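You operate a simulated robot arm through the tools that you are given. There is no shell and no other tool.

You run a simulated robot arm. Do the job below in one go: nothing can be reset, and whatever is moved stays where it is left.

TASK
Oil the machine to the red line, shut its olive door and turn the wheel to its mark.
Fine: oil knob to OIL, pump the yellow button, oil knob back to OFF; turn the green wheel forward, after the door is shut. Where these are worked on the way, their far stop is far enough and under half their travel is too little: oil knob.

The check looks at the end state, three seconds after you hand in, the way a careful person would. Anything else that was tipped, shoved, dropped, spilled or broken makes it a failure.

THE ROBOT
A 6-joint arm with a two-finger parallel gripper, fixed in place. Base frame: the origin is on the floor under the middle of its stand, x ahead of it, y to its left, z up; the work surface is at about z = 780. Units: mm, degrees, N and s.
With the tool pointing down near the work surface it reaches from about 260 to 640 mm from the base axis. Its first joint turns from -115.0 to 115.0 degrees. Payload 3.43 kg.
The TCP is the grasp point between the finger pads, 34 mm short of the fingertips. In the tool frame z runs along the fingers and y along their closing line. Largest opening 128 mm; finger width 24, thickness 12; the body of the gripper, 48 by 130 mm, starts 96 mm behind the TCP.
Orientation is that of the tool frame in the base frame, as a unit quaternion [w, x, y, z]. With the fingers straight down and closing along the base's y, the tool's x points along the base's -x, its y along +y and its z along -z.

THE INTERFACE
- The arm moves only by the tool move_arm. Its argument "series" is text: rows parted by semicolons, each of 7 numbers parted by spaces: the opening in per cent of the stroke, from 0 (shut) to 100 (fully open), then the shift along the tool's x, y, z in mm, then the turn, a rotation vector about the tool's x, y, z in rad. In form: grip x y z rx ry rz; .... A call has 1 to 20 rows; each row is the pose to reach, as a shift and turn from the pose commanded when the call began, along the tool's axes at that moment. Rows are played at 5 a second. More than 50 mm and 8.6 degrees between two rows, or a gripper value outside its range, and nothing of the call is played. Where a pose cannot be reached the arm comes as near as it can. A force on the tool above 40 N (or 10 N above the force at the start of the call, whichever is more), or a blocked arm, ends the call early, and 0.2 s more pass. The fingers move at their own pace (about 153 mm/s each) and stop on an object; they squeeze with about 27 N. The grip force told is the motor's: it shows also when the fingers shut on nothing. Time passes only in rows, and 0.2 s behind the last, so rows that repeat a pose let the fingers close. The reply holds the time, the measured pose of the TCP, the force on the tool along the base axes, the opening and the grip force, in the units named above and with some noise, with the torque about the TCP (base axes, N m) and any sound that the robot's microphone picked up.
- Cameras (640 x 400 px; columns grow to the right, rows downward): "scene" is fixed at [400.8, 501.2, 1631]; the picture's right is [-1.00, 0.09, 0.00], its down [0.05, 0.62, -0.78] and it looks along [-0.07, -0.78, -0.62] (base axes); focal length 277 px, centre (320, 200). "wrist" rides on the gripper at [76, -11, -160] in the tool frame; the picture's right is [0.15, 0.99, 0.00], its down [-0.88, 0.13, -0.46] and it looks along [-0.45, 0.07, 0.89] (tool axes); focal length 234 px, centre (320, 200). There is no depth. A picture from a camera that has moved, and an enlarged one, comes with that camera's place and axes in the base frame and with its lens.
- grab_frame(camera): a new picture of that camera. No time passes.
- slide_trunk(by): slides the trunk up (or, below 0, down) by that many mm; the arm rides with it, the base frame stays. It gives what a move gives, with no picture.
- enlarge(camera, box): a new picture of the part [left, top, right, bottom] of that camera's present view, enlarged. No time passes.
- finish_job(): hands the job in; it is judged then, once.

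Nothing tells you positions but the pictures and the camera data. Unless the task says otherwise, let go and move clear before handing in.

The tools are called after "Emit:" by a JSON object that holds its "api" and its "payload". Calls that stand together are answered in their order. move_arm: Moves the arm, as the interface text tells. Its arguments: {"type":"object","properties":{"series":{"type":"string"}},"required":["series"]} The other tools are called the same way: slide_trunk (by) moves the trunk up or down; grab_frame (camera) takes a picture; enlarge (camera, box) takes an enlarged picture of a part of a camera's view; finish_job () hands the job in.

At the start:

```text
time: 0.0
position: [104.4, -362.5, 1366.5]
tcp_rot: [0.0, -0.001, 1.0, 0.0]
contact_force: [-0.2, 0.1, -0.6]
ft_torque: [0.02, -0.02, 0.0]
finger_gap: 127.9
grip_force: 0.1
trunk travel left (down, up): [-925.0, 65.0]
```

scene: 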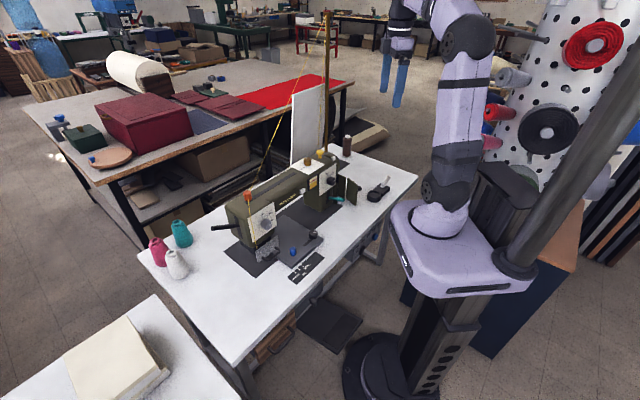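
wrist: 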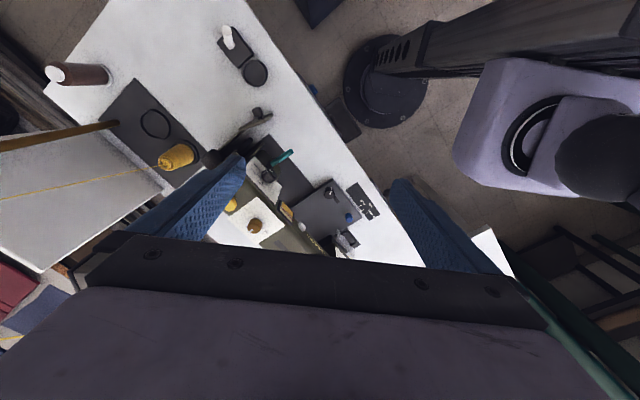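

The scene shows a sewing machine on a white table with various knobs and a hand wheel. I'll look closer at the machine before I move.

Emit:
{"api": "enlarge", "payload": {"camera": "scene", "box": [200, 130, 400, 290]}}

Emit:
{"api": "enlarge", "payload": {"camera": "scene", "box": [290, 130, 370, 220]}}

Emit:
{"api": "enlarge", "payload": {"camera": "scene", "box": [210, 180, 330, 290]}}

Emit:
{"api": "enlarge", "payload": {"camera": "wrist", "box": [150, 60, 400, 270]}}

```text
2.50 times, centred on (300, 210) of scene
camera zoom: at [400.8, 501.2, 1631.0], right [-1.0, 0.09, 0.0], down [0.05, 0.62, -0.78], along [-0.07, -0.78, -0.62], focal length 693 px, centre (370, 175)
```

zoom: 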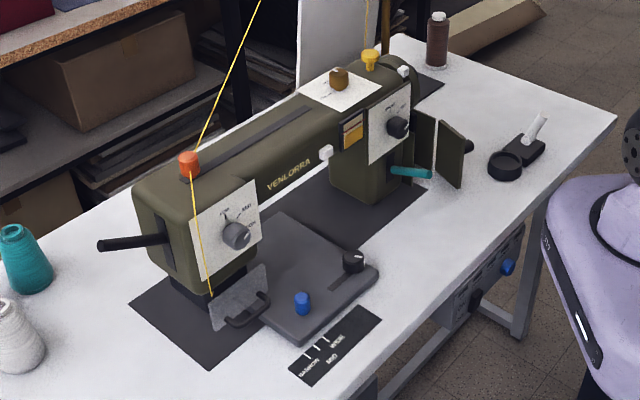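

```text
4.44 times, centred on (330, 175) of scene
camera zoom: at [400.8, 501.2, 1631.0], right [-1.0, 0.09, 0.0], down [0.05, 0.62, -0.78], along [-0.07, -0.78, -0.62], focal length 1231 px, centre (276, 311)
```

zoom: 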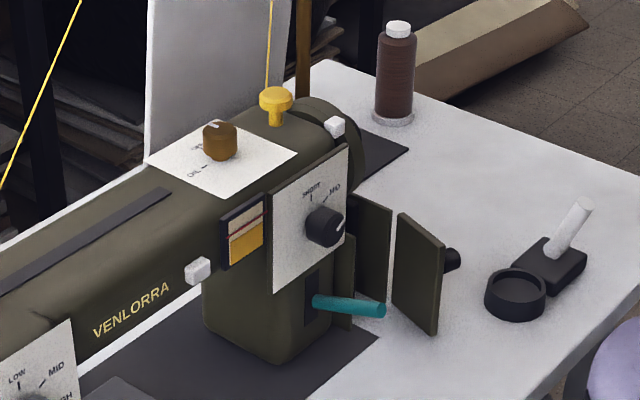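

```text
3.64 times, centred on (270, 235) of scene
camera zoom: at [400.8, 501.2, 1631.0], right [-1.0, 0.09, 0.0], down [0.05, 0.62, -0.78], along [-0.07, -0.78, -0.62], focal length 1008 px, centre (502, 73)
```

zoom: 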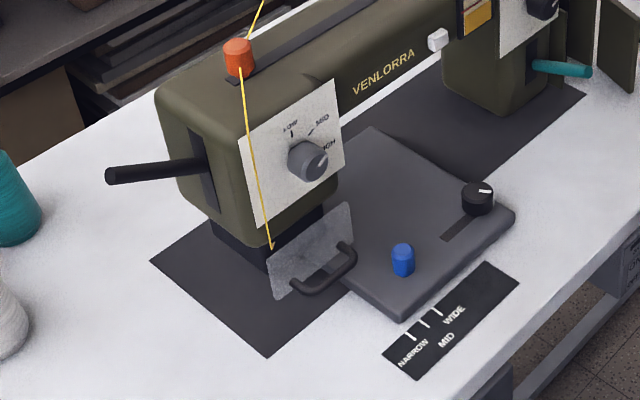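

```text
1.90 times, centred on (275, 165) of wrist
camera zoom: at [29.2, -373.8, 1526.6], right [-0.15, 0.99, 0.0], down [0.88, 0.13, 0.46], along [0.45, 0.07, -0.89], focal length 446 px, centre (406, 267)
```

zoom: 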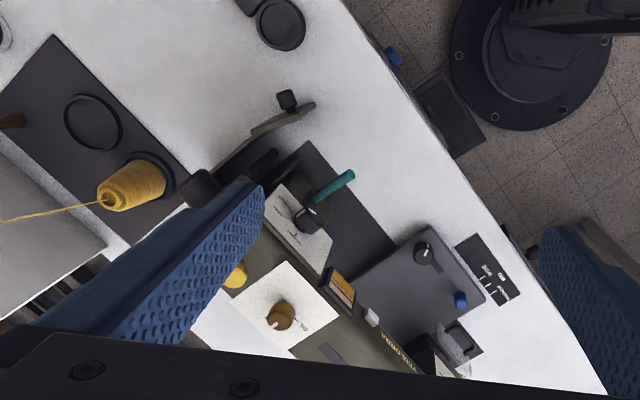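

The brown knob on the top plate is probably the oil knob, the yellow mushroom the pump, and the framed window on the front the oil gauge. I'll zoom in further to check these, the wheel and the door.

Emit:
{"api": "enlarge", "payload": {"camera": "scene", "box": [312, 145, 352, 170]}}

Emit:
{"api": "enlarge", "payload": {"camera": "scene", "box": [330, 165, 378, 195]}}

Emit:
{"api": "enlarge", "payload": {"camera": "scene", "box": [310, 165, 350, 215]}}

Emit:
{"api": "enlarge", "payload": {"camera": "scene", "box": [308, 170, 328, 190]}}

Emit:
{"api": "enlarge", "payload": {"camera": "wrist", "box": [200, 90, 300, 180]}}

Emit:
{"api": "enlarge", "payload": {"camera": "wrist", "box": [220, 180, 360, 270]}}

```text
16.00 times, centred on (332, 158) of scene
camera zoom: at [400.8, 501.2, 1631.0], right [-1.0, 0.09, 0.0], down [0.05, 0.62, -0.78], along [-0.07, -0.78, -0.62], focal length 4433 px, centre (128, 880)
```

zoom: 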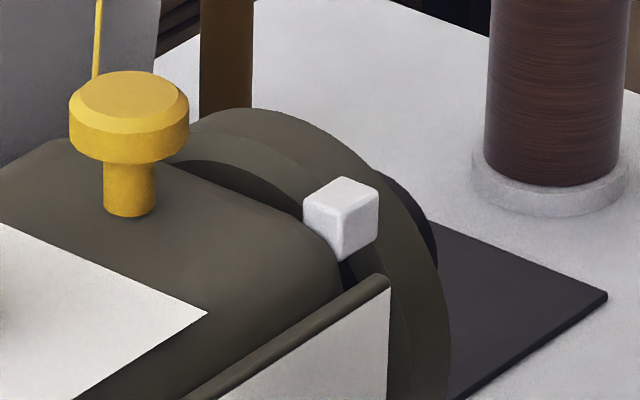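

```text
13.33 times, centred on (354, 180) of scene
camera zoom: at [400.8, 501.2, 1631.0], right [-1.0, 0.09, 0.0], down [0.05, 0.62, -0.78], along [-0.07, -0.78, -0.62], focal length 3694 px, centre (-133, 467)
```

zoom: 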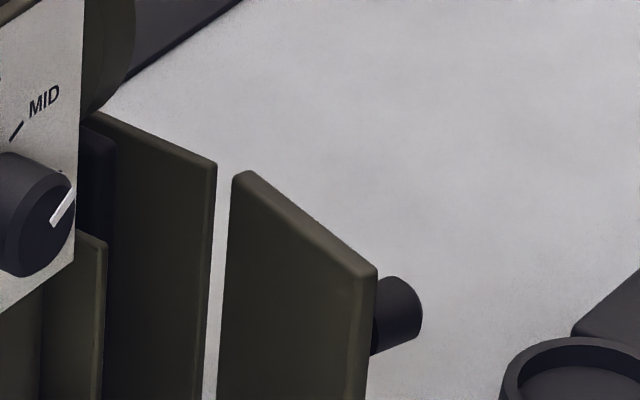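

```text
8.00 times, centred on (330, 190) of scene
camera zoom: at [400.8, 501.2, 1631.0], right [-1.0, 0.09, 0.0], down [0.05, 0.62, -0.78], along [-0.07, -0.78, -0.62], focal length 2217 px, centre (240, 280)
```

zoom: 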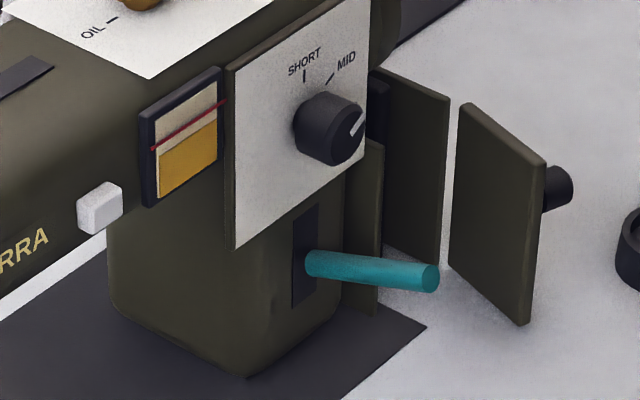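

```text
16.00 times, centred on (318, 180) of scene
camera zoom: at [400.8, 501.2, 1631.0], right [-1.0, 0.09, 0.0], down [0.05, 0.62, -0.78], along [-0.07, -0.78, -0.62], focal length 4433 px, centre (352, 520)
```

zoom: 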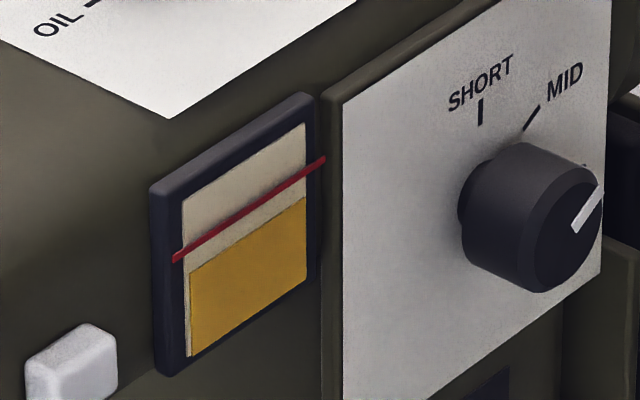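

```text
4.44 times, centred on (250, 135) of wrist
camera zoom: at [29.2, -373.8, 1526.6], right [-0.15, 0.99, 0.0], down [0.88, 0.13, 0.46], along [0.45, 0.07, -0.89], focal length 1041 px, centre (631, 489)
```

zoom: 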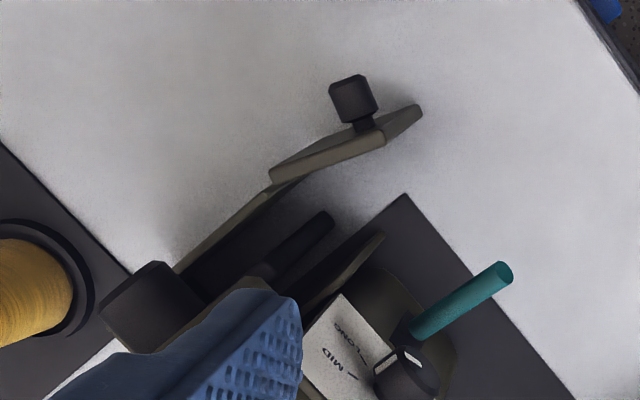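

```text
4.44 times, centred on (290, 225) of wrist
camera zoom: at [29.2, -373.8, 1526.6], right [-0.15, 0.99, 0.0], down [0.88, 0.13, 0.46], along [0.45, 0.07, -0.89], focal length 1041 px, centre (453, 89)
```

zoom: 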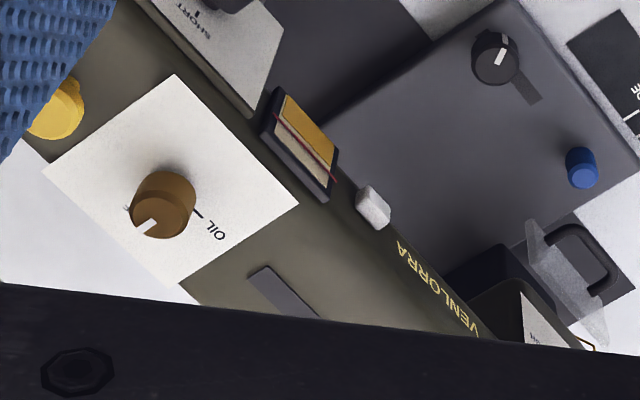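

The machine lies diagonally, front facing the robot, and I place the brown oil knob near (366,-486,1046), the yellow button near (310,-538,1055) and the door knob near (122,-517,890). Before touching anything, I'll move the wrist camera to view the wheel end and the door.

Emit:
{"api": "move_arm", "payload": {"series": "100 -10 -25 0 0 0 -0.13; 100 -20 -50 0 0 0 -0.26; 100 -30 -75 0 0 0 -0.39; 100 -40 -100 0 0 0 -0.52; 100 -50 -125 0 0 0 -0.65; 100 -60 -150 0 0 0 -0.77; 100 -60 -150 0 0 0 -0.77"}}

Emit:
{"api": "grab_frame", "payload": {"camera": "wrist"}}

```text
time: 1.6
position: [158.4, -483.8, 1343.6]
tcp_rot: [0.0, -0.378, 0.926, 0.0]
contact_force: [-0.5, -0.8, 0.0]
ft_torque: [0.01, 0.03, 0.01]
finger_gap: 127.7
grip_force: 0.1
out of reach, approached as far as the arm can: row 5, 6, 7
trunk travel left (down, up): [-925.0, 65.0]
```

```text
taken
camera wrist: at [112.0, -542.8, 1503.5], right [-0.8, 0.61, 0.0], down [0.54, 0.71, 0.46], along [0.28, 0.36, -0.89], focal length 234 px, centre (320, 200)
```

wrist: 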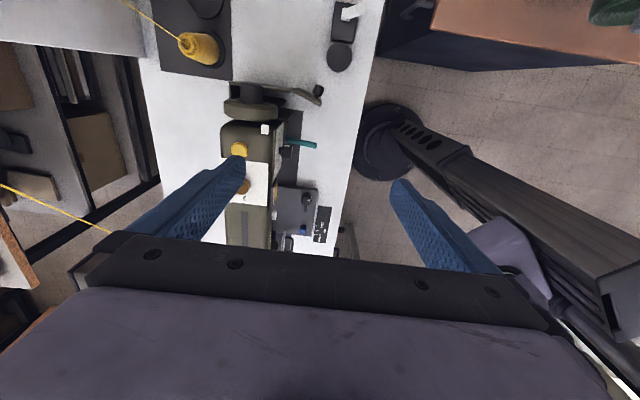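

The arm was limited in reach up here. I'll zoom in on the wheel end from this angle.

Emit:
{"api": "enlarge", "payload": {"camera": "wrist", "box": [210, 70, 350, 160]}}

Emit:
{"api": "enlarge", "payload": {"camera": "wrist", "box": [215, 75, 275, 115]}}

Emit:
{"api": "grab_frame", "payload": {"camera": "scene"}}

```text
4.44 times, centred on (280, 115) of wrist
camera zoom: at [112.0, -542.8, 1503.5], right [-0.8, 0.61, 0.0], down [0.54, 0.71, 0.46], along [0.28, 0.36, -0.89], focal length 1041 px, centre (498, 578)
```

zoom: 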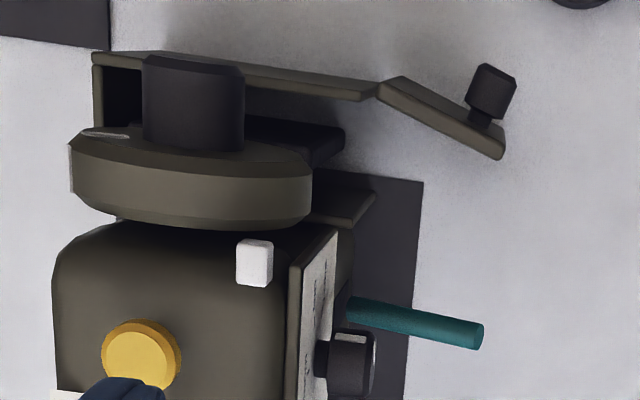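

```text
10.00 times, centred on (245, 95) of wrist
camera zoom: at [112.0, -542.8, 1503.5], right [-0.8, 0.61, 0.0], down [0.54, 0.71, 0.46], along [0.28, 0.36, -0.89], focal length 2342 px, centre (1070, 1250)
```

zoom: 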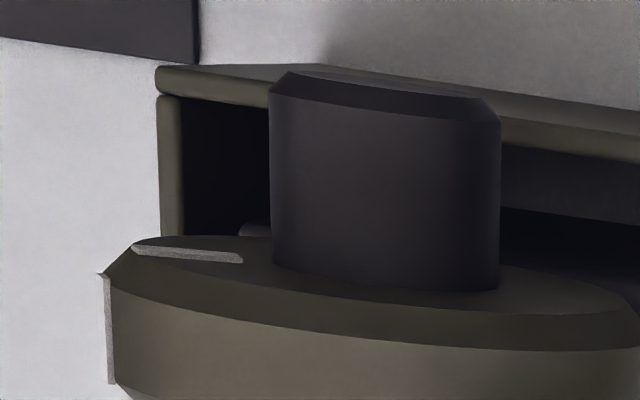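

```text
taken
```

scene: 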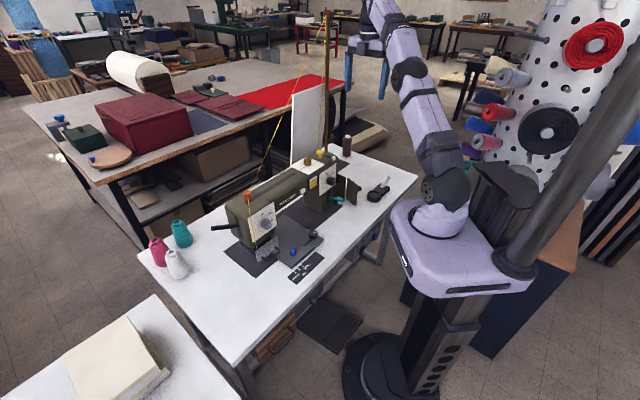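

The wheel is an olive disc with a black hub and a white line, which is now at the back. The white block on the head looks like its fixed mark. Next I'll move to the front of the machine and look down at the top panel and gauge.

Emit:
{"api": "move_arm", "payload": {"series": "100 -13 11 12 0 0 0.143; 100 -25 22 25 0 0 0.286; 100 -38 32 37 0 0 0.429; 100 -50 43 50 0 0 0.571; 100 -63 54 62 0 0 0.714; 100 -76 65 74 0 0 0.857; 100 -88 76 87 0 0 1.0; 100 -101 86 99 0 0 1.143; 100 -114 97 111 0 0 1.286; 100 -126 108 124 0 0 1.428; 100 -139 119 136 0 0 1.57; 100 -139 119 136 0 0 1.57"}}

Emit:
{"api": "grab_frame", "payload": {"camera": "wrist"}}

```text
time: 4.2
position: [175.0, -301.1, 1205.1]
tcp_rot: [0.0, 0.39, 0.921, 0.001]
contact_force: [0.4, 0.0, 0.3]
ft_torque: [0.02, 0.01, -0.01]
finger_gap: 127.9
grip_force: 0.0
trunk travel left (down, up): [-925.0, 65.0]
```

```text
taken
camera wrist: at [114.3, -253.3, 1366.9], right [0.61, 0.79, 0.0], down [0.71, -0.54, 0.46], along [0.36, -0.28, -0.89], focal length 234 px, centre (320, 200)
```

wrist: 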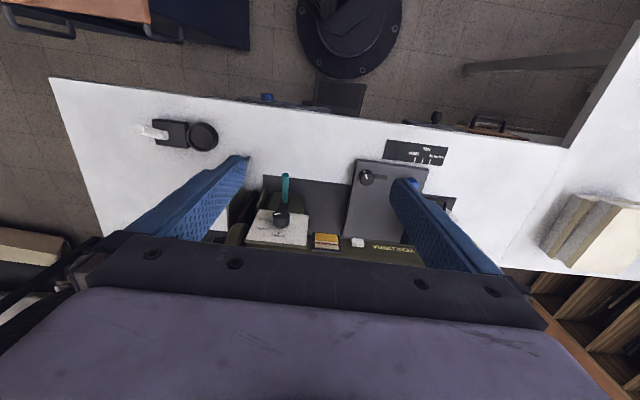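

Emit:
{"api": "enlarge", "payload": {"camera": "wrist", "box": [240, 160, 420, 260]}}

Emit:
{"api": "enlarge", "payload": {"camera": "scene", "box": [300, 140, 380, 220]}}

```text
3.56 times, centred on (330, 210) of wrist
camera zoom: at [114.3, -253.3, 1366.9], right [0.61, 0.79, 0.0], down [0.71, -0.54, 0.46], along [0.36, -0.28, -0.89], focal length 833 px, centre (284, 164)
```

zoom: 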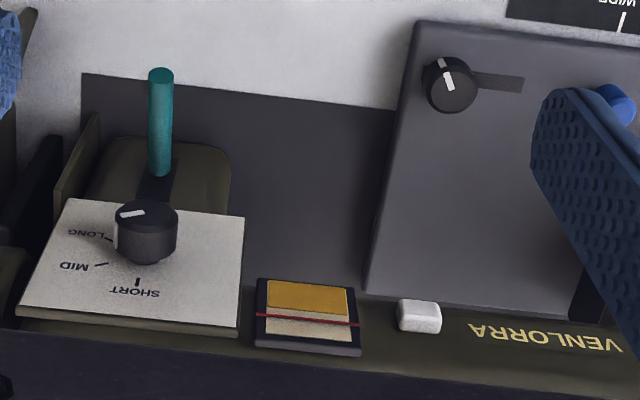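

```text
5.00 times, centred on (340, 180) of scene
camera zoom: at [400.8, 501.2, 1631.0], right [-1.0, 0.09, 0.0], down [0.05, 0.62, -0.78], along [-0.07, -0.78, -0.62], focal length 1385 px, centre (220, 300)
```

zoom: 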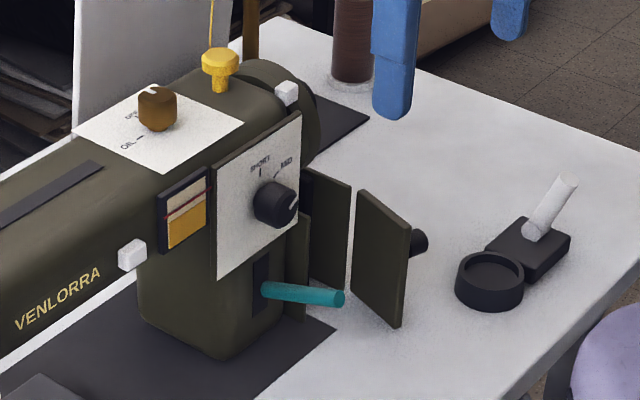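

Emit:
{"api": "enlarge", "payload": {"camera": "scene", "box": [314, 152, 338, 172]}}

```text
16.00 times, centred on (326, 162) of scene
camera zoom: at [400.8, 501.2, 1631.0], right [-1.0, 0.09, 0.0], down [0.05, 0.62, -0.78], along [-0.07, -0.78, -0.62], focal length 4433 px, centre (224, 808)
```

zoom: 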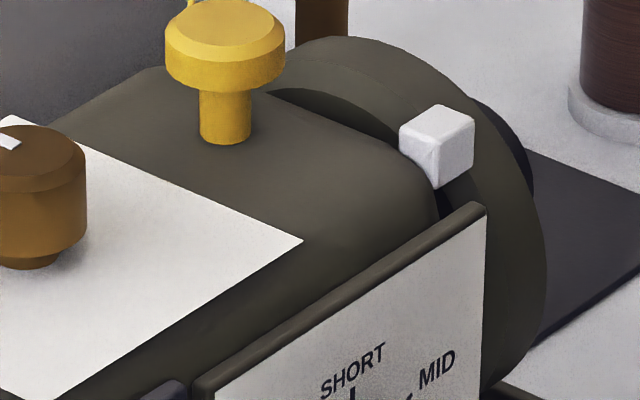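

Next I'll hover above the oil knob to read its pointer and labels and fix its position.

Emit:
{"api": "move_arm", "payload": {"series": "100 -40 1 4 0 0 0; 100 -80 3 8 0 0 0; 100 -120 4 12 0 0 0; 100 -160 5 16 0 0 0; 100 -200 7 20 0 0 0; 100 -243 8 25 0 0 0; 100 -243 8 25 0 0 0"}}

Emit:
{"api": "grab_frame", "payload": {"camera": "wrist"}}

Emit:
{"api": "enlarge", "payload": {"camera": "wrist", "box": [240, 80, 400, 200]}}

```text
time: 5.8
position: [349.0, -467.0, 1182.4]
tcp_rot: [0.0, 0.389, 0.921, 0.0]
contact_force: [-0.5, 0.5, 0.6]
ft_torque: [0.01, -0.01, -0.01]
finger_gap: 128.2
grip_force: 0.0
trunk travel left (down, up): [-925.0, 65.0]
```

```text
taken
camera wrist: at [288.9, -419.6, 1342.1], right [0.61, 0.79, 0.0], down [0.71, -0.54, 0.46], along [0.36, -0.28, -0.89], focal length 234 px, centre (320, 200)
```

wrist: 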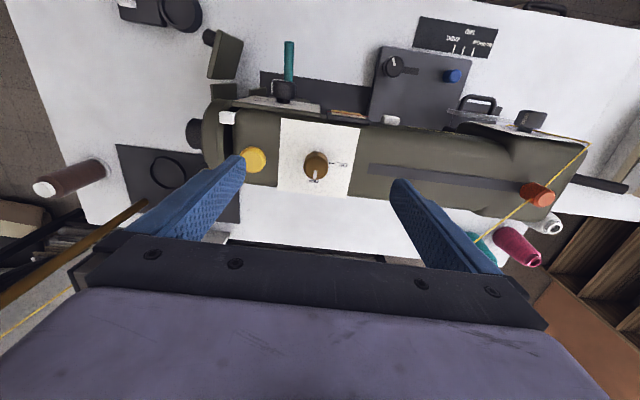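

```text
3.33 times, centred on (320, 140) of wrist
camera zoom: at [288.9, -419.6, 1342.1], right [0.61, 0.79, 0.0], down [0.71, -0.54, 0.46], along [0.36, -0.28, -0.89], focal length 781 px, centre (320, 400)
```

zoom: 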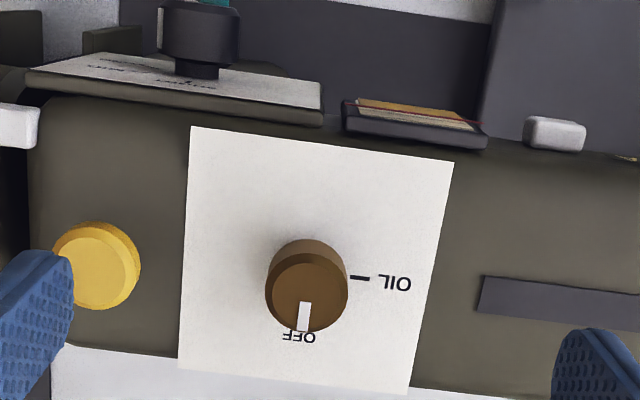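

I see the pointer at OFF (toward the back) with OIL a quarter turn counterclockwise seen from above. The knob top is near (365,-483,1061) and about 31 mm across. I'll come down part way with the fingers narrowed and check alignment.

Emit:
{"api": "move_arm", "payload": {"series": "60 -8 0 0 0 0 0; 45 -16 0 0 0 0 0; 45 -22.6 0 20 0 0 0; 45 -22.6 0 45 0 0 0; 45 -22.6 0 65 0 0 0; 45 -22.6 0 65 0 0 0"}}

Emit:
{"api": "grab_frame", "payload": {"camera": "wrist"}}

Emit:
{"api": "enlarge", "payload": {"camera": "wrist", "box": [240, 110, 400, 210]}}

Emit:
{"api": "enlarge", "payload": {"camera": "scene", "box": [300, 135, 348, 165]}}

```text
time: 7.2
position: [364.6, -484.4, 1116.8]
tcp_rot: [0.0, 0.389, 0.921, 0.0]
contact_force: [0.8, 0.6, -0.4]
ft_torque: [-0.02, -0.06, 0.0]
finger_gap: 57.5
grip_force: 0.0
trunk travel left (down, up): [-925.0, 65.0]
```

```text
taken
camera wrist: at [305.0, -437.3, 1276.8], right [0.61, 0.79, 0.0], down [0.71, -0.54, 0.46], along [0.36, -0.28, -0.89], focal length 234 px, centre (320, 200)
```

wrist: 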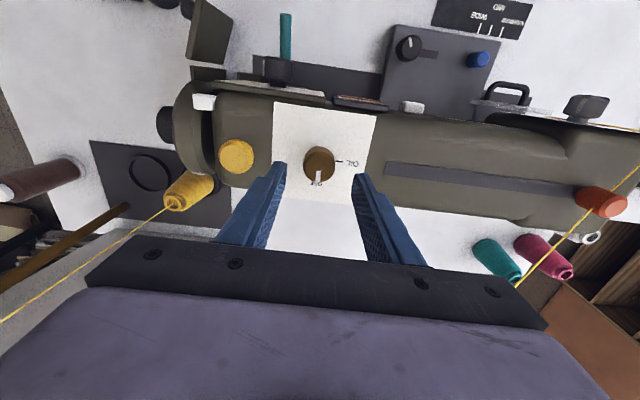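

```text
4.00 times, centred on (320, 160) of wrist
camera zoom: at [305.0, -437.3, 1276.8], right [0.61, 0.79, 0.0], down [0.71, -0.54, 0.46], along [0.36, -0.28, -0.89], focal length 937 px, centre (320, 360)
```

zoom: 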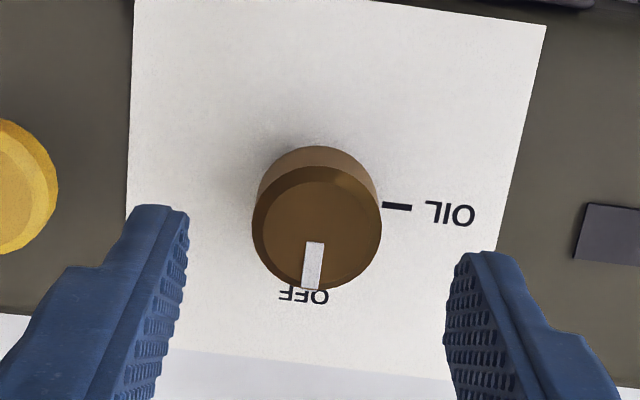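

```text
13.33 times, centred on (324, 150) of scene
camera zoom: at [400.8, 501.2, 1631.0], right [-1.0, 0.09, 0.0], down [0.05, 0.62, -0.78], along [-0.07, -0.78, -0.62], focal length 3694 px, centre (267, 867)
```

zoom: 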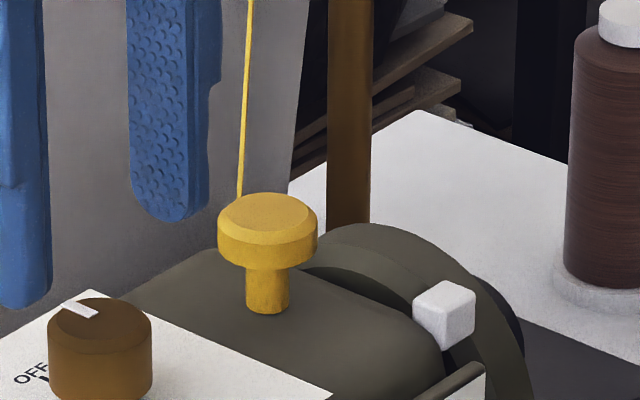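

The fingers straddle the knob well. I'll lower them around it and close.

Emit:
{"api": "move_arm", "payload": {"series": "45 1 1 15 0 0 0; 45 1 1 28 0 0 0; 45 1 1 36 0 0 0; 45 1 1 40 0 0 0; 45 1 1 40 0 0 0"}}

Emit:
{"api": "enlarge", "payload": {"camera": "scene", "box": [300, 145, 348, 175]}}

Emit:
{"api": "enlarge", "payload": {"camera": "wrist", "box": [240, 110, 400, 210]}}

```text
time: 8.4
position: [365.9, -482.7, 1076.3]
tcp_rot: [0.001, 0.389, 0.921, 0.0]
contact_force: [0.2, -0.8, 1.1]
ft_torque: [-0.01, 0.05, -0.01]
finger_gap: 57.6
grip_force: 0.1
trunk travel left (down, up): [-925.0, 65.0]
```

```text
13.33 times, centred on (324, 160) of scene
camera zoom: at [400.8, 501.2, 1631.0], right [-1.0, 0.09, 0.0], down [0.05, 0.62, -0.78], along [-0.07, -0.78, -0.62], focal length 3694 px, centre (267, 733)
```

zoom: 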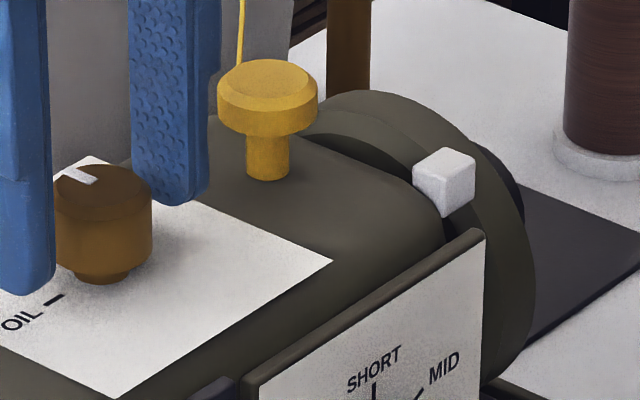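

```text
4.00 times, centred on (320, 160) of wrist
camera zoom: at [305.6, -436.1, 1236.7], right [0.61, 0.79, 0.0], down [0.71, -0.54, 0.46], along [0.36, -0.28, -0.89], focal length 937 px, centre (320, 360)
```

zoom: 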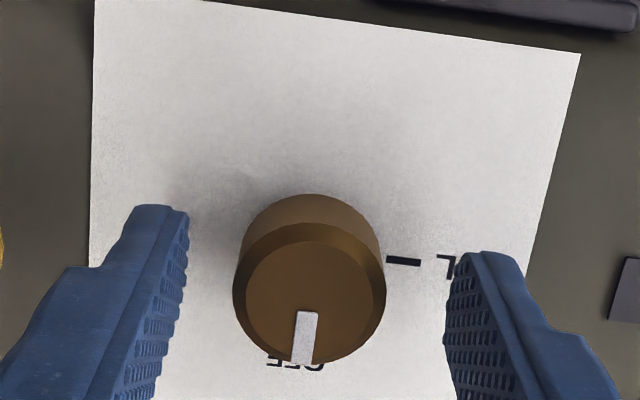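

Aligned to within a millimetre or so. I'll close on the knob.

Emit:
{"api": "move_arm", "payload": {"series": "30 0 0 0 0 0 0; 15 0 0 0 0 0 0; 10 0 0 0 0 0 0; 10 0 0 0 0 0 0"}}

Emit:
{"api": "enlarge", "payload": {"camera": "wrist", "box": [240, 110, 400, 210]}}

```text
time: 9.4
position: [364.1, -484.0, 1076.1]
tcp_rot: [0.0, 0.39, 0.921, -0.001]
contact_force: [-5.9, -6.0, -0.7]
ft_torque: [-0.19, -0.06, -0.02]
finger_gap: 31.5
grip_force: 45.5
trunk travel left (down, up): [-925.0, 65.0]
```

```text
4.00 times, centred on (320, 160) of wrist
camera zoom: at [304.0, -437.7, 1236.7], right [0.61, 0.79, 0.0], down [0.71, -0.54, 0.46], along [0.36, -0.28, -0.89], focal length 937 px, centre (320, 360)
```

zoom: 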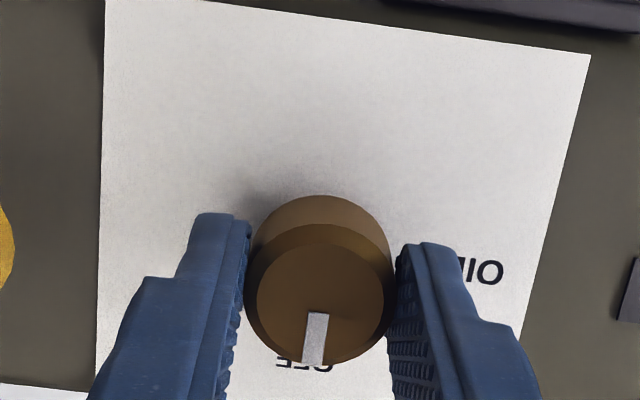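

Gripped with a slight sideways load, which I'll take off while turning the knob 90° counterclockwise from above (tool rz negative).

Emit:
{"api": "move_arm", "payload": {"series": "10 0 -1 0 0 0 -0.07; 10 0 -1.8 0 0 0 -0.2; 10 0 -1.8 0 0 0 -0.34; 10 0 -1.8 0 0 0 -0.48; 10 0 -1.8 0 0 0 -0.62; 10 0 -1.8 0 0 0 -0.76; 10 0 -1.8 0 0 0 -0.9; 10 0 -1.8 0 0 0 -1.04; 10 0 -1.8 0 0 0 -1.18; 10 0 -1.8 0 0 0 -1.32; 10 0 -1.8 0 0 0 -1.45; 10 0 -1.8 0 0 0 -1.57; 10 0 -1.8 0 0 0 -1.57"}}

Emit:
{"api": "enlarge", "payload": {"camera": "wrist", "box": [240, 110, 400, 210]}}

Emit:
{"api": "enlarge", "payload": {"camera": "scene", "box": [300, 145, 348, 175]}}

```text
time: 12.2
position: [364.0, -484.7, 1076.6]
tcp_rot: [0.0, -0.377, 0.926, 0.0]
contact_force: [-3.4, -1.5, -1.5]
ft_torque: [-0.35, -0.05, 0.0]
finger_gap: 31.5
grip_force: 45.1
trunk travel left (down, up): [-925.0, 65.0]
```

```text
4.00 times, centred on (320, 160) of wrist
camera zoom: at [318.4, -545.2, 1236.7], right [-0.8, 0.61, 0.0], down [0.54, 0.71, 0.46], along [0.28, 0.36, -0.89], focal length 937 px, centre (320, 360)
```

zoom: 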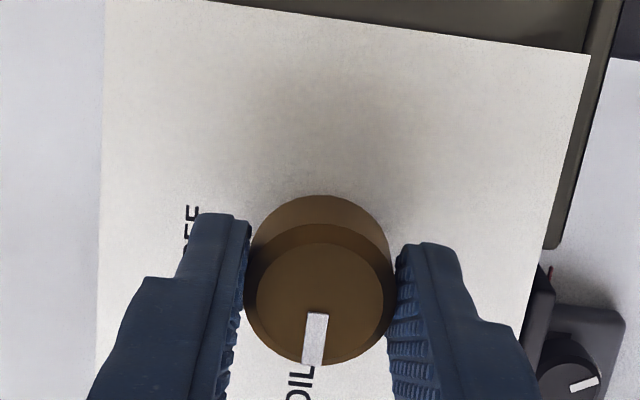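

```text
13.33 times, centred on (324, 160) of scene
camera zoom: at [400.8, 501.2, 1631.0], right [-1.0, 0.09, 0.0], down [0.05, 0.62, -0.78], along [-0.07, -0.78, -0.62], focal length 3694 px, centre (267, 733)
```

zoom: 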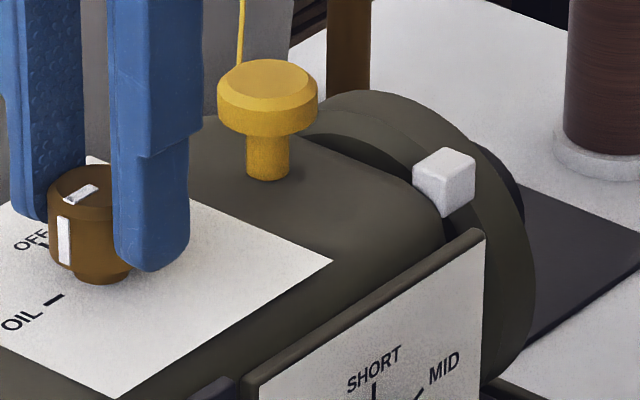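

The knob has followed to OIL. I'll nudge a little further to check that it's at its stop, then release and rise.

Emit:
{"api": "move_arm", "payload": {"series": "10 0 0 0 0 0 -0.06; 10 0 0 0 0 0 -0.12; 10 0 0 0 0 0 -0.12"}}

Emit:
{"api": "enlarge", "payload": {"camera": "scene", "box": [300, 145, 348, 175]}}

```text
time: 13.0
position: [365.2, -483.3, 1076.3]
tcp_rot: [0.001, -0.432, 0.902, 0.001]
contact_force: [-2.9, 0.0, -3.7]
ft_torque: [-0.43, -0.31, -0.38]
finger_gap: 31.6
grip_force: 44.9
trunk travel left (down, up): [-925.0, 65.0]
```

```text
13.33 times, centred on (324, 160) of scene
camera zoom: at [400.8, 501.2, 1631.0], right [-1.0, 0.09, 0.0], down [0.05, 0.62, -0.78], along [-0.07, -0.78, -0.62], focal length 3694 px, centre (267, 733)
```

zoom: 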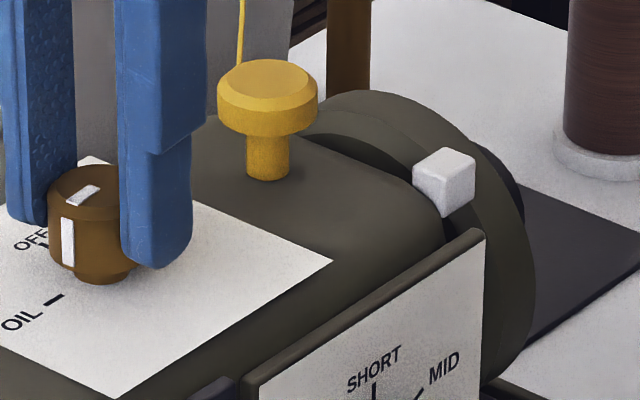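

There's a reaction torque now, so the knob is at its OIL stop. I'll release and rise straight up.

Emit:
{"api": "move_arm", "payload": {"series": "10 0 0 0 0 0 0.06; 30 0 0 0 0 0 0.06; 45 0 0 0 0 0 0.06; 45 0 0 -15 0 0 0.1; 45 0 0 -45 0 0 0.12; 45 0 0 -80 0 0 0.12; 45 0 0 -80 0 0 0.12"}}

Emit:
{"api": "grab_frame", "payload": {"camera": "wrist"}}

Emit:
{"api": "enlarge", "payload": {"camera": "wrist", "box": [240, 90, 400, 190]}}

Emit:
{"api": "enlarge", "payload": {"camera": "scene", "box": [300, 145, 348, 175]}}

```text
time: 14.6
position: [364.1, -483.8, 1157.1]
tcp_rot: [0.0, -0.376, 0.927, -0.001]
contact_force: [0.6, -0.4, -0.9]
ft_torque: [-0.03, -0.01, 0.03]
finger_gap: 57.6
grip_force: 0.0
trunk travel left (down, up): [-925.0, 65.0]
```

```text
taken
camera wrist: at [319.5, -544.4, 1316.9], right [-0.79, 0.61, 0.0], down [0.54, 0.71, 0.46], along [0.28, 0.36, -0.89], focal length 234 px, centre (320, 200)
```

wrist: 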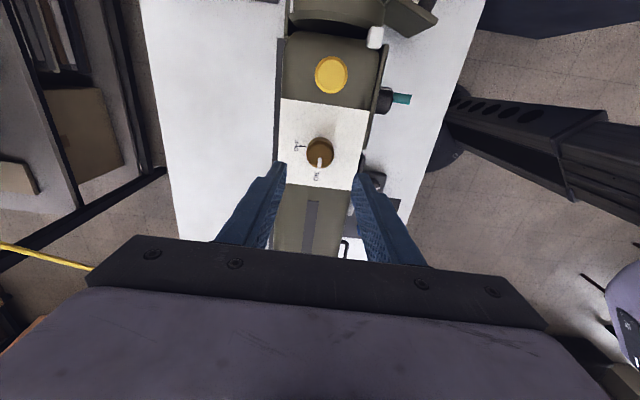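

```text
4.00 times, centred on (320, 140) of wrist
camera zoom: at [319.5, -544.4, 1316.9], right [-0.79, 0.61, 0.0], down [0.54, 0.71, 0.46], along [0.28, 0.36, -0.89], focal length 937 px, centre (320, 440)
```

zoom: 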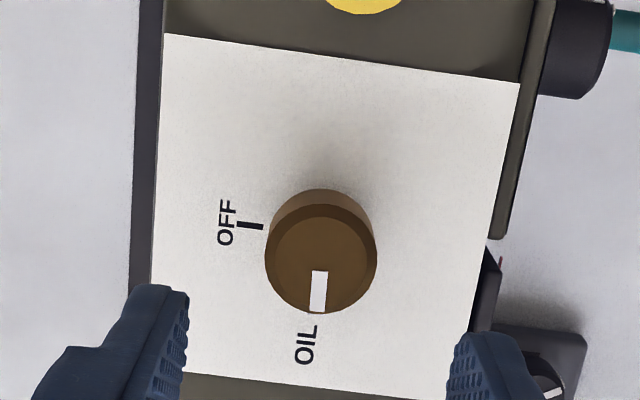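

```text
13.33 times, centred on (324, 160) of scene
camera zoom: at [400.8, 501.2, 1631.0], right [-1.0, 0.09, 0.0], down [0.05, 0.62, -0.78], along [-0.07, -0.78, -0.62], focal length 3694 px, centre (267, 733)
```

zoom: 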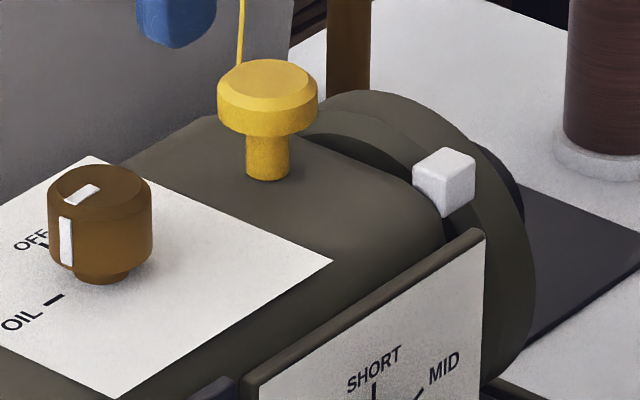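

The pointer is on OIL. The yellow button top is at about (307,-541,1065), so I'll shut the fingers and hover above it.

Emit:
{"api": "move_arm", "payload": {"series": "20 25 0 0 0 0 0; 0 55 -1 0 0 0 0; 0 81 -1.3 0 0 0 0; 0 81 -1.3 20 0 0 0; 0 81 -1.3 40 0 0 0; 0 81 -1.3 46 0 0 0; 0 81 -1.3 46 0 0 0"}}

Emit:
{"api": "enlarge", "payload": {"camera": "wrist", "box": [240, 100, 400, 200]}}

Emit:
{"api": "enlarge", "payload": {"camera": "scene", "box": [300, 140, 348, 170]}}

```text
time: 16.2
position: [307.3, -539.8, 1109.6]
tcp_rot: [0.0, -0.377, 0.926, 0.0]
contact_force: [0.2, 1.0, 0.3]
ft_torque: [0.0, 0.03, 0.01]
finger_gap: 0.2
grip_force: 26.9
out of reach, approached as far as the arm can: row 2, 3, 4, 5
trunk travel left (down, up): [-925.0, 65.0]
```

```text
4.00 times, centred on (320, 150) of wrist
camera zoom: at [260.6, -600.0, 1270.2], right [-0.79, 0.61, 0.0], down [0.54, 0.71, 0.46], along [0.28, 0.36, -0.89], focal length 937 px, centre (320, 400)
```

zoom: 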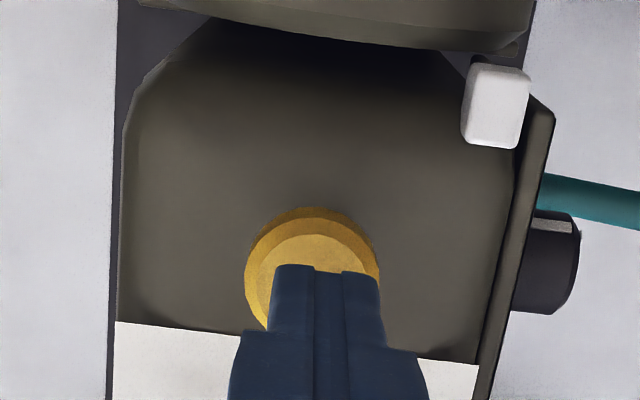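

```text
13.33 times, centred on (324, 155) of scene
camera zoom: at [400.8, 501.2, 1631.0], right [-1.0, 0.09, 0.0], down [0.05, 0.62, -0.78], along [-0.07, -0.78, -0.62], focal length 3694 px, centre (267, 800)
```

zoom: 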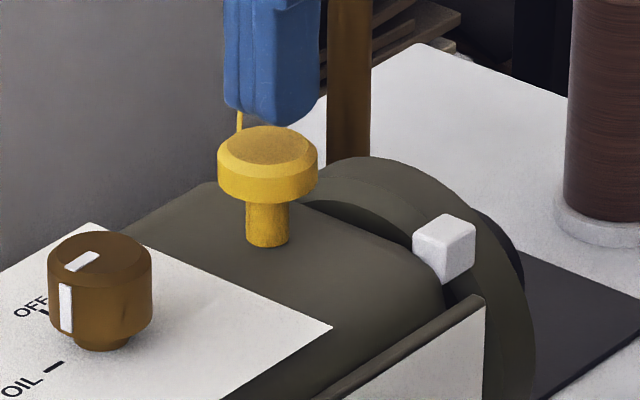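

I'm hovering over the button. I'll press gently in small steps and watch the gauge.

Emit:
{"api": "move_arm", "payload": {"series": "0 0 -0.5 6 0 0 0; 0 0 -0.5 10 0 0 0; 0 0 -0.5 13 0 0 0; 0 0 -0.5 16 0 0 0; 0 0 -0.5 16 0 0 0"}}

Emit:
{"api": "enlarge", "payload": {"camera": "scene", "box": [300, 145, 348, 175]}}

Emit:
{"api": "enlarge", "payload": {"camera": "scene", "box": [308, 170, 328, 190]}}

```text
time: 17.4
position: [307.0, -541.3, 1095.2]
tcp_rot: [0.0, -0.376, 0.927, -0.002]
contact_force: [-0.6, 0.9, 2.3]
ft_torque: [0.03, -0.04, -0.01]
finger_gap: 0.0
grip_force: 26.3
trunk travel left (down, up): [-925.0, 65.0]
```

```text
13.33 times, centred on (324, 160) of scene
camera zoom: at [400.8, 501.2, 1631.0], right [-1.0, 0.09, 0.0], down [0.05, 0.62, -0.78], along [-0.07, -0.78, -0.62], focal length 3694 px, centre (267, 733)
```

zoom: 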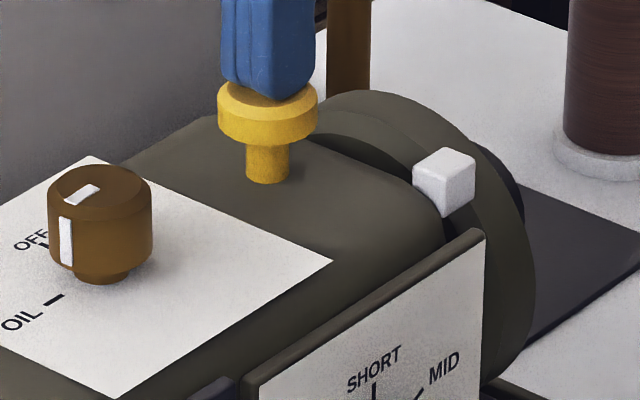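

```text
16.00 times, centred on (318, 180) of scene
camera zoom: at [400.8, 501.2, 1631.0], right [-1.0, 0.09, 0.0], down [0.05, 0.62, -0.78], along [-0.07, -0.78, -0.62], focal length 4433 px, centre (352, 520)
```

zoom: 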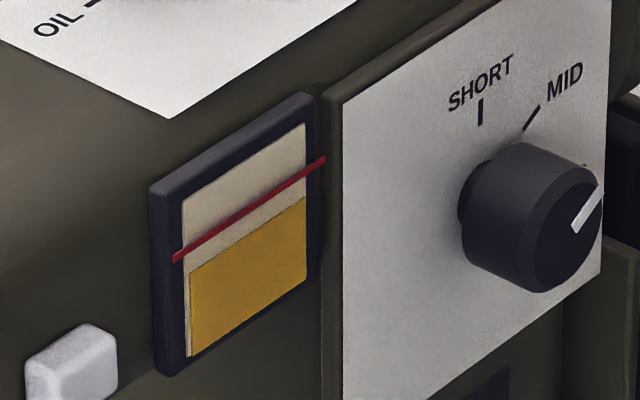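

Contact made: about 2 N with the button slightly down. I'll press further.

Emit:
{"api": "move_arm", "payload": {"series": "0 0 0 2 0 0 0; 0 0 0 4 0 0 0; 0 0 0 6 0 0 0; 0 0 0 6 0 0 0"}}

Emit:
{"api": "enlarge", "payload": {"camera": "scene", "box": [308, 170, 328, 190]}}

Emit:
{"api": "enlarge", "payload": {"camera": "scene", "box": [300, 145, 348, 175]}}

```text
time: 18.4
position: [308.0, -541.9, 1089.5]
tcp_rot: [0.001, -0.376, 0.927, -0.001]
contact_force: [-0.9, -0.3, 4.3]
ft_torque: [0.0, 0.02, -0.02]
finger_gap: 0.0
grip_force: 27.1
trunk travel left (down, up): [-925.0, 65.0]
heard: click
```

```text
16.00 times, centred on (318, 180) of scene
camera zoom: at [400.8, 501.2, 1631.0], right [-1.0, 0.09, 0.0], down [0.05, 0.62, -0.78], along [-0.07, -0.78, -0.62], focal length 4433 px, centre (352, 520)
```

zoom: 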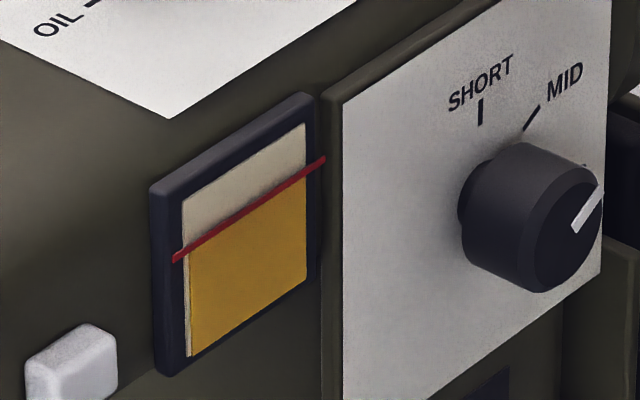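

```text
13.33 times, centred on (324, 160) of scene
camera zoom: at [400.8, 501.2, 1631.0], right [-1.0, 0.09, 0.0], down [0.05, 0.62, -0.78], along [-0.07, -0.78, -0.62], focal length 3694 px, centre (267, 733)
```

zoom: 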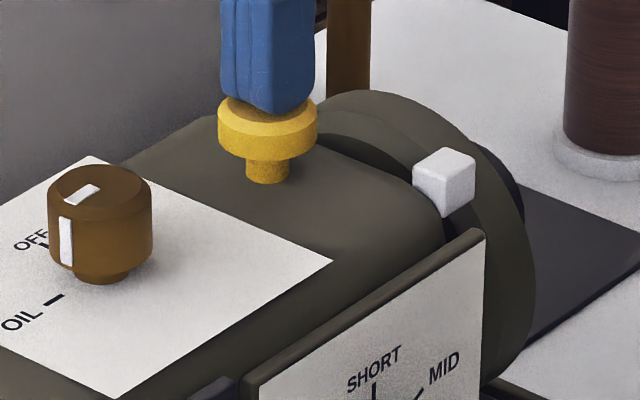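

A click, and the level jumped up to about the red line. I'll release the button straight up and inspect the gauge closely.

Emit:
{"api": "move_arm", "payload": {"series": "0 0 0 -6 0 0 0; 0 0 0 -14 0 0 0; 0 0 0 -22 0 0 0; 0 0 0 -22 0 0 0"}}

Emit:
{"api": "enlarge", "payload": {"camera": "scene", "box": [310, 174, 322, 186]}}

Emit:
{"api": "enlarge", "payload": {"camera": "scene", "box": [300, 145, 348, 175]}}

```text
time: 19.4
position: [306.0, -539.9, 1109.0]
tcp_rot: [0.001, -0.376, 0.926, 0.0]
contact_force: [-1.2, -0.9, 0.7]
ft_torque: [-0.04, -0.04, 0.03]
finger_gap: 0.2
grip_force: 26.6
trunk travel left (down, up): [-925.0, 65.0]
```

```text
16.00 times, centred on (316, 180) of scene
camera zoom: at [400.8, 501.2, 1631.0], right [-1.0, 0.09, 0.0], down [0.05, 0.62, -0.78], along [-0.07, -0.78, -0.62], focal length 4433 px, centre (384, 520)
```

zoom: 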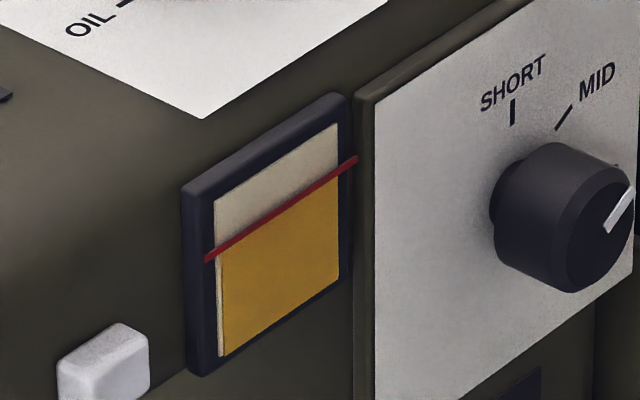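

```text
13.33 times, centred on (324, 160) of scene
camera zoom: at [400.8, 501.2, 1631.0], right [-1.0, 0.09, 0.0], down [0.05, 0.62, -0.78], along [-0.07, -0.78, -0.62], focal length 3694 px, centre (267, 733)
```

zoom: 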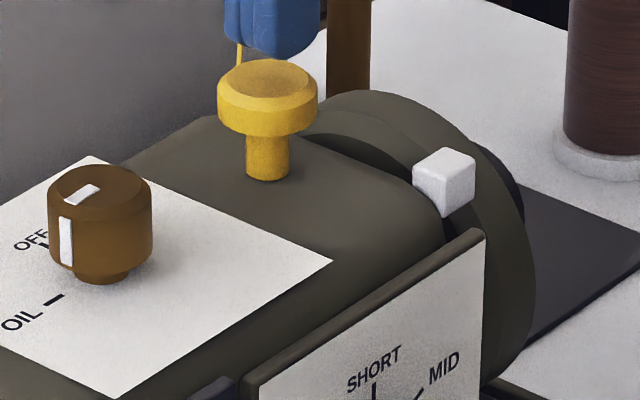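

The level looks right at the line from above, but the line stands in front of the glass, so parallax could fool me. I'll bring the wrist camera down to gauge height in front of the machine. First comes the retreat and the turn.

Emit:
{"api": "move_arm", "payload": {"series": "0 -10 16 -4 0 0 0.131; 0 -20 33 -4 0 0 0.262; 0 -30 49 -4 0 0 0.393; 0 -39 66 -4 0 0 0.523; 0 -49 82 -4 0 0 0.654; 0 -59 99 -4 0 0 0.785; 0 -69 115 0 0 0 0.916; 0 -79 132 0 0 0 1.047; 0 -89 148 0 0 0 1.178; 0 -98 165 0 0 0 1.308; 0 -108 181 0 0 0 1.439; 0 -118 198 0 0 0 1.57; 0 -118 198 0 0 0 1.57"}}

Emit:
{"api": "grab_frame", "payload": {"camera": "wrist"}}

Emit:
{"api": "grab_frame", "payload": {"camera": "scene"}}

```text
time: 22.2
position: [253.3, -316.7, 1110.7]
tcp_rot: [0.0, 0.39, 0.921, -0.001]
contact_force: [0.1, 0.2, 0.8]
ft_torque: [-0.01, 0.0, -0.02]
finger_gap: 0.0
grip_force: 27.1
trunk travel left (down, up): [-925.0, 65.0]
```

```text
taken
camera wrist: at [194.1, -271.1, 1271.2], right [0.61, 0.79, 0.0], down [0.71, -0.54, 0.46], along [0.36, -0.28, -0.89], focal length 234 px, centre (320, 200)
```

wrist: 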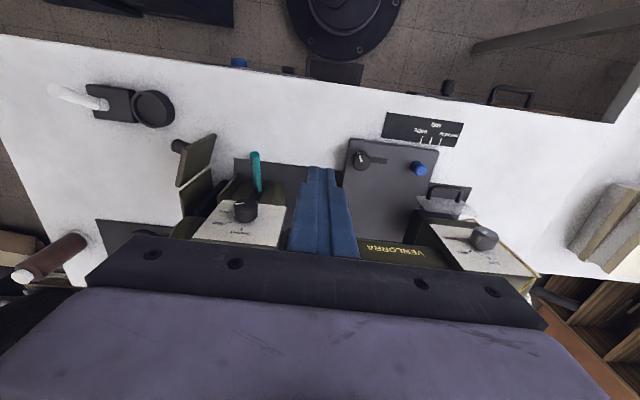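

```text
taken
```

scene: 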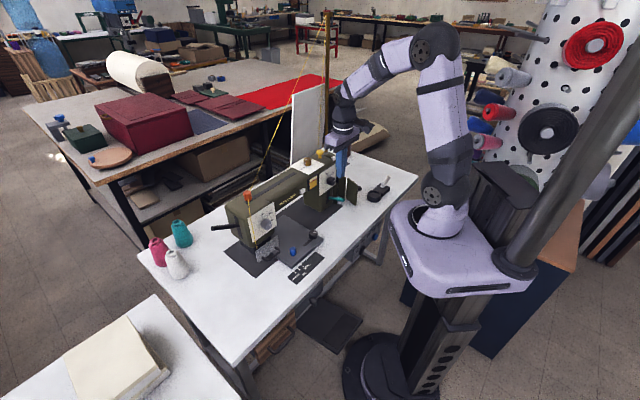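

The camera's upper image rows look downward, so to see the gauge level-on I must pitch the tool forward. I'll come at it from the +y side, where the wrist has room. First I turn and shift.

Emit:
{"api": "move_arm", "payload": {"series": "50 -5 17 5 0 0 0.13; 100 -10 33 10 0 0 0.26; 100 -16 50 15 0 0 0.39; 100 -21 66 20 0 0 0.52; 100 -26 83 25 0 0 0.65; 100 -31 99 31 0 0 0.785; 100 -31 99 31 0 0 0.785"}}

```text
time: 23.8
position: [346.5, -270.5, 1079.0]
tcp_rot: [-0.001, 0.713, 0.701, 0.0]
contact_force: [0.3, 0.3, 0.0]
ft_torque: [-0.01, -0.02, 0.0]
finger_gap: 127.8
grip_force: 0.0
trunk travel left (down, up): [-925.0, 65.0]
```

Emit:
{"api": "move_arm", "payload": {"series": "100 5 0 10 0 -0.13 0; 100 10 0 22 0 -0.26 0; 100 15 0 34 0 -0.39 0; 100 20 0 46 0 -0.52 0; 100 20 0 58 0 -0.65 0; 100 20 0 70 0 -0.78 0; 100 20 0 82 0 -0.9 0; 100 20 0 94 0 -1.0 0; 100 20 0 94 0 -1.0 0"}}

Emit:
{"api": "grab_frame", "payload": {"camera": "wrist"}}

Emit:
{"api": "grab_frame", "payload": {"camera": "scene"}}

```text
time: 25.8
position: [357.4, -252.6, 992.8]
tcp_rot: [0.335, 0.625, 0.616, -0.343]
contact_force: [-0.2, -0.8, 0.2]
ft_torque: [0.04, -0.01, 0.02]
finger_gap: 128.1
grip_force: 0.1
out of reach, approached as far as the arm can: row 8, 9
trunk travel left (down, up): [-925.0, 65.0]
```

```text
taken
camera wrist: at [349.4, -76.3, 1017.1], right [0.99, 0.06, -0.13], down [0.13, -0.09, 0.99], along [0.05, -0.99, -0.1], focal length 234 px, centre (320, 200)
```

wrist: 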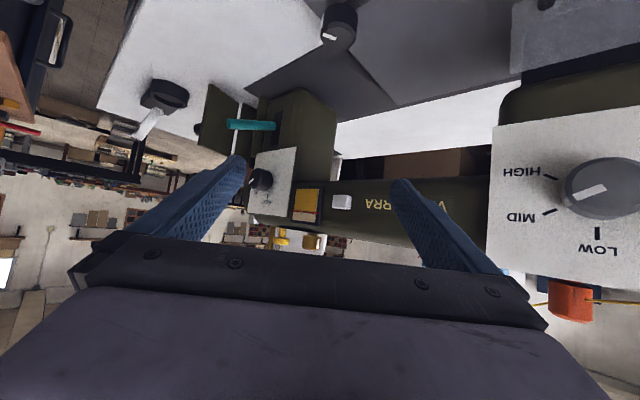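

```text
taken
```

scene: 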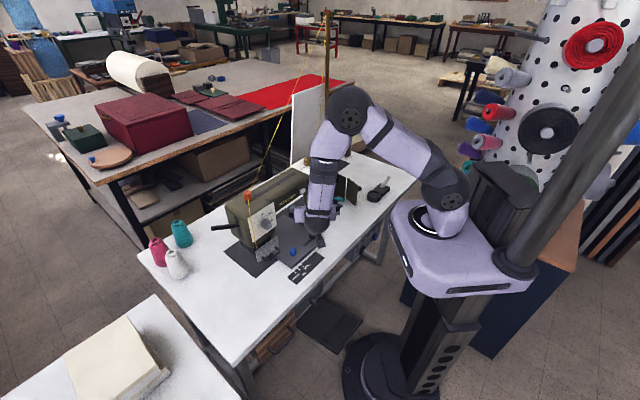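

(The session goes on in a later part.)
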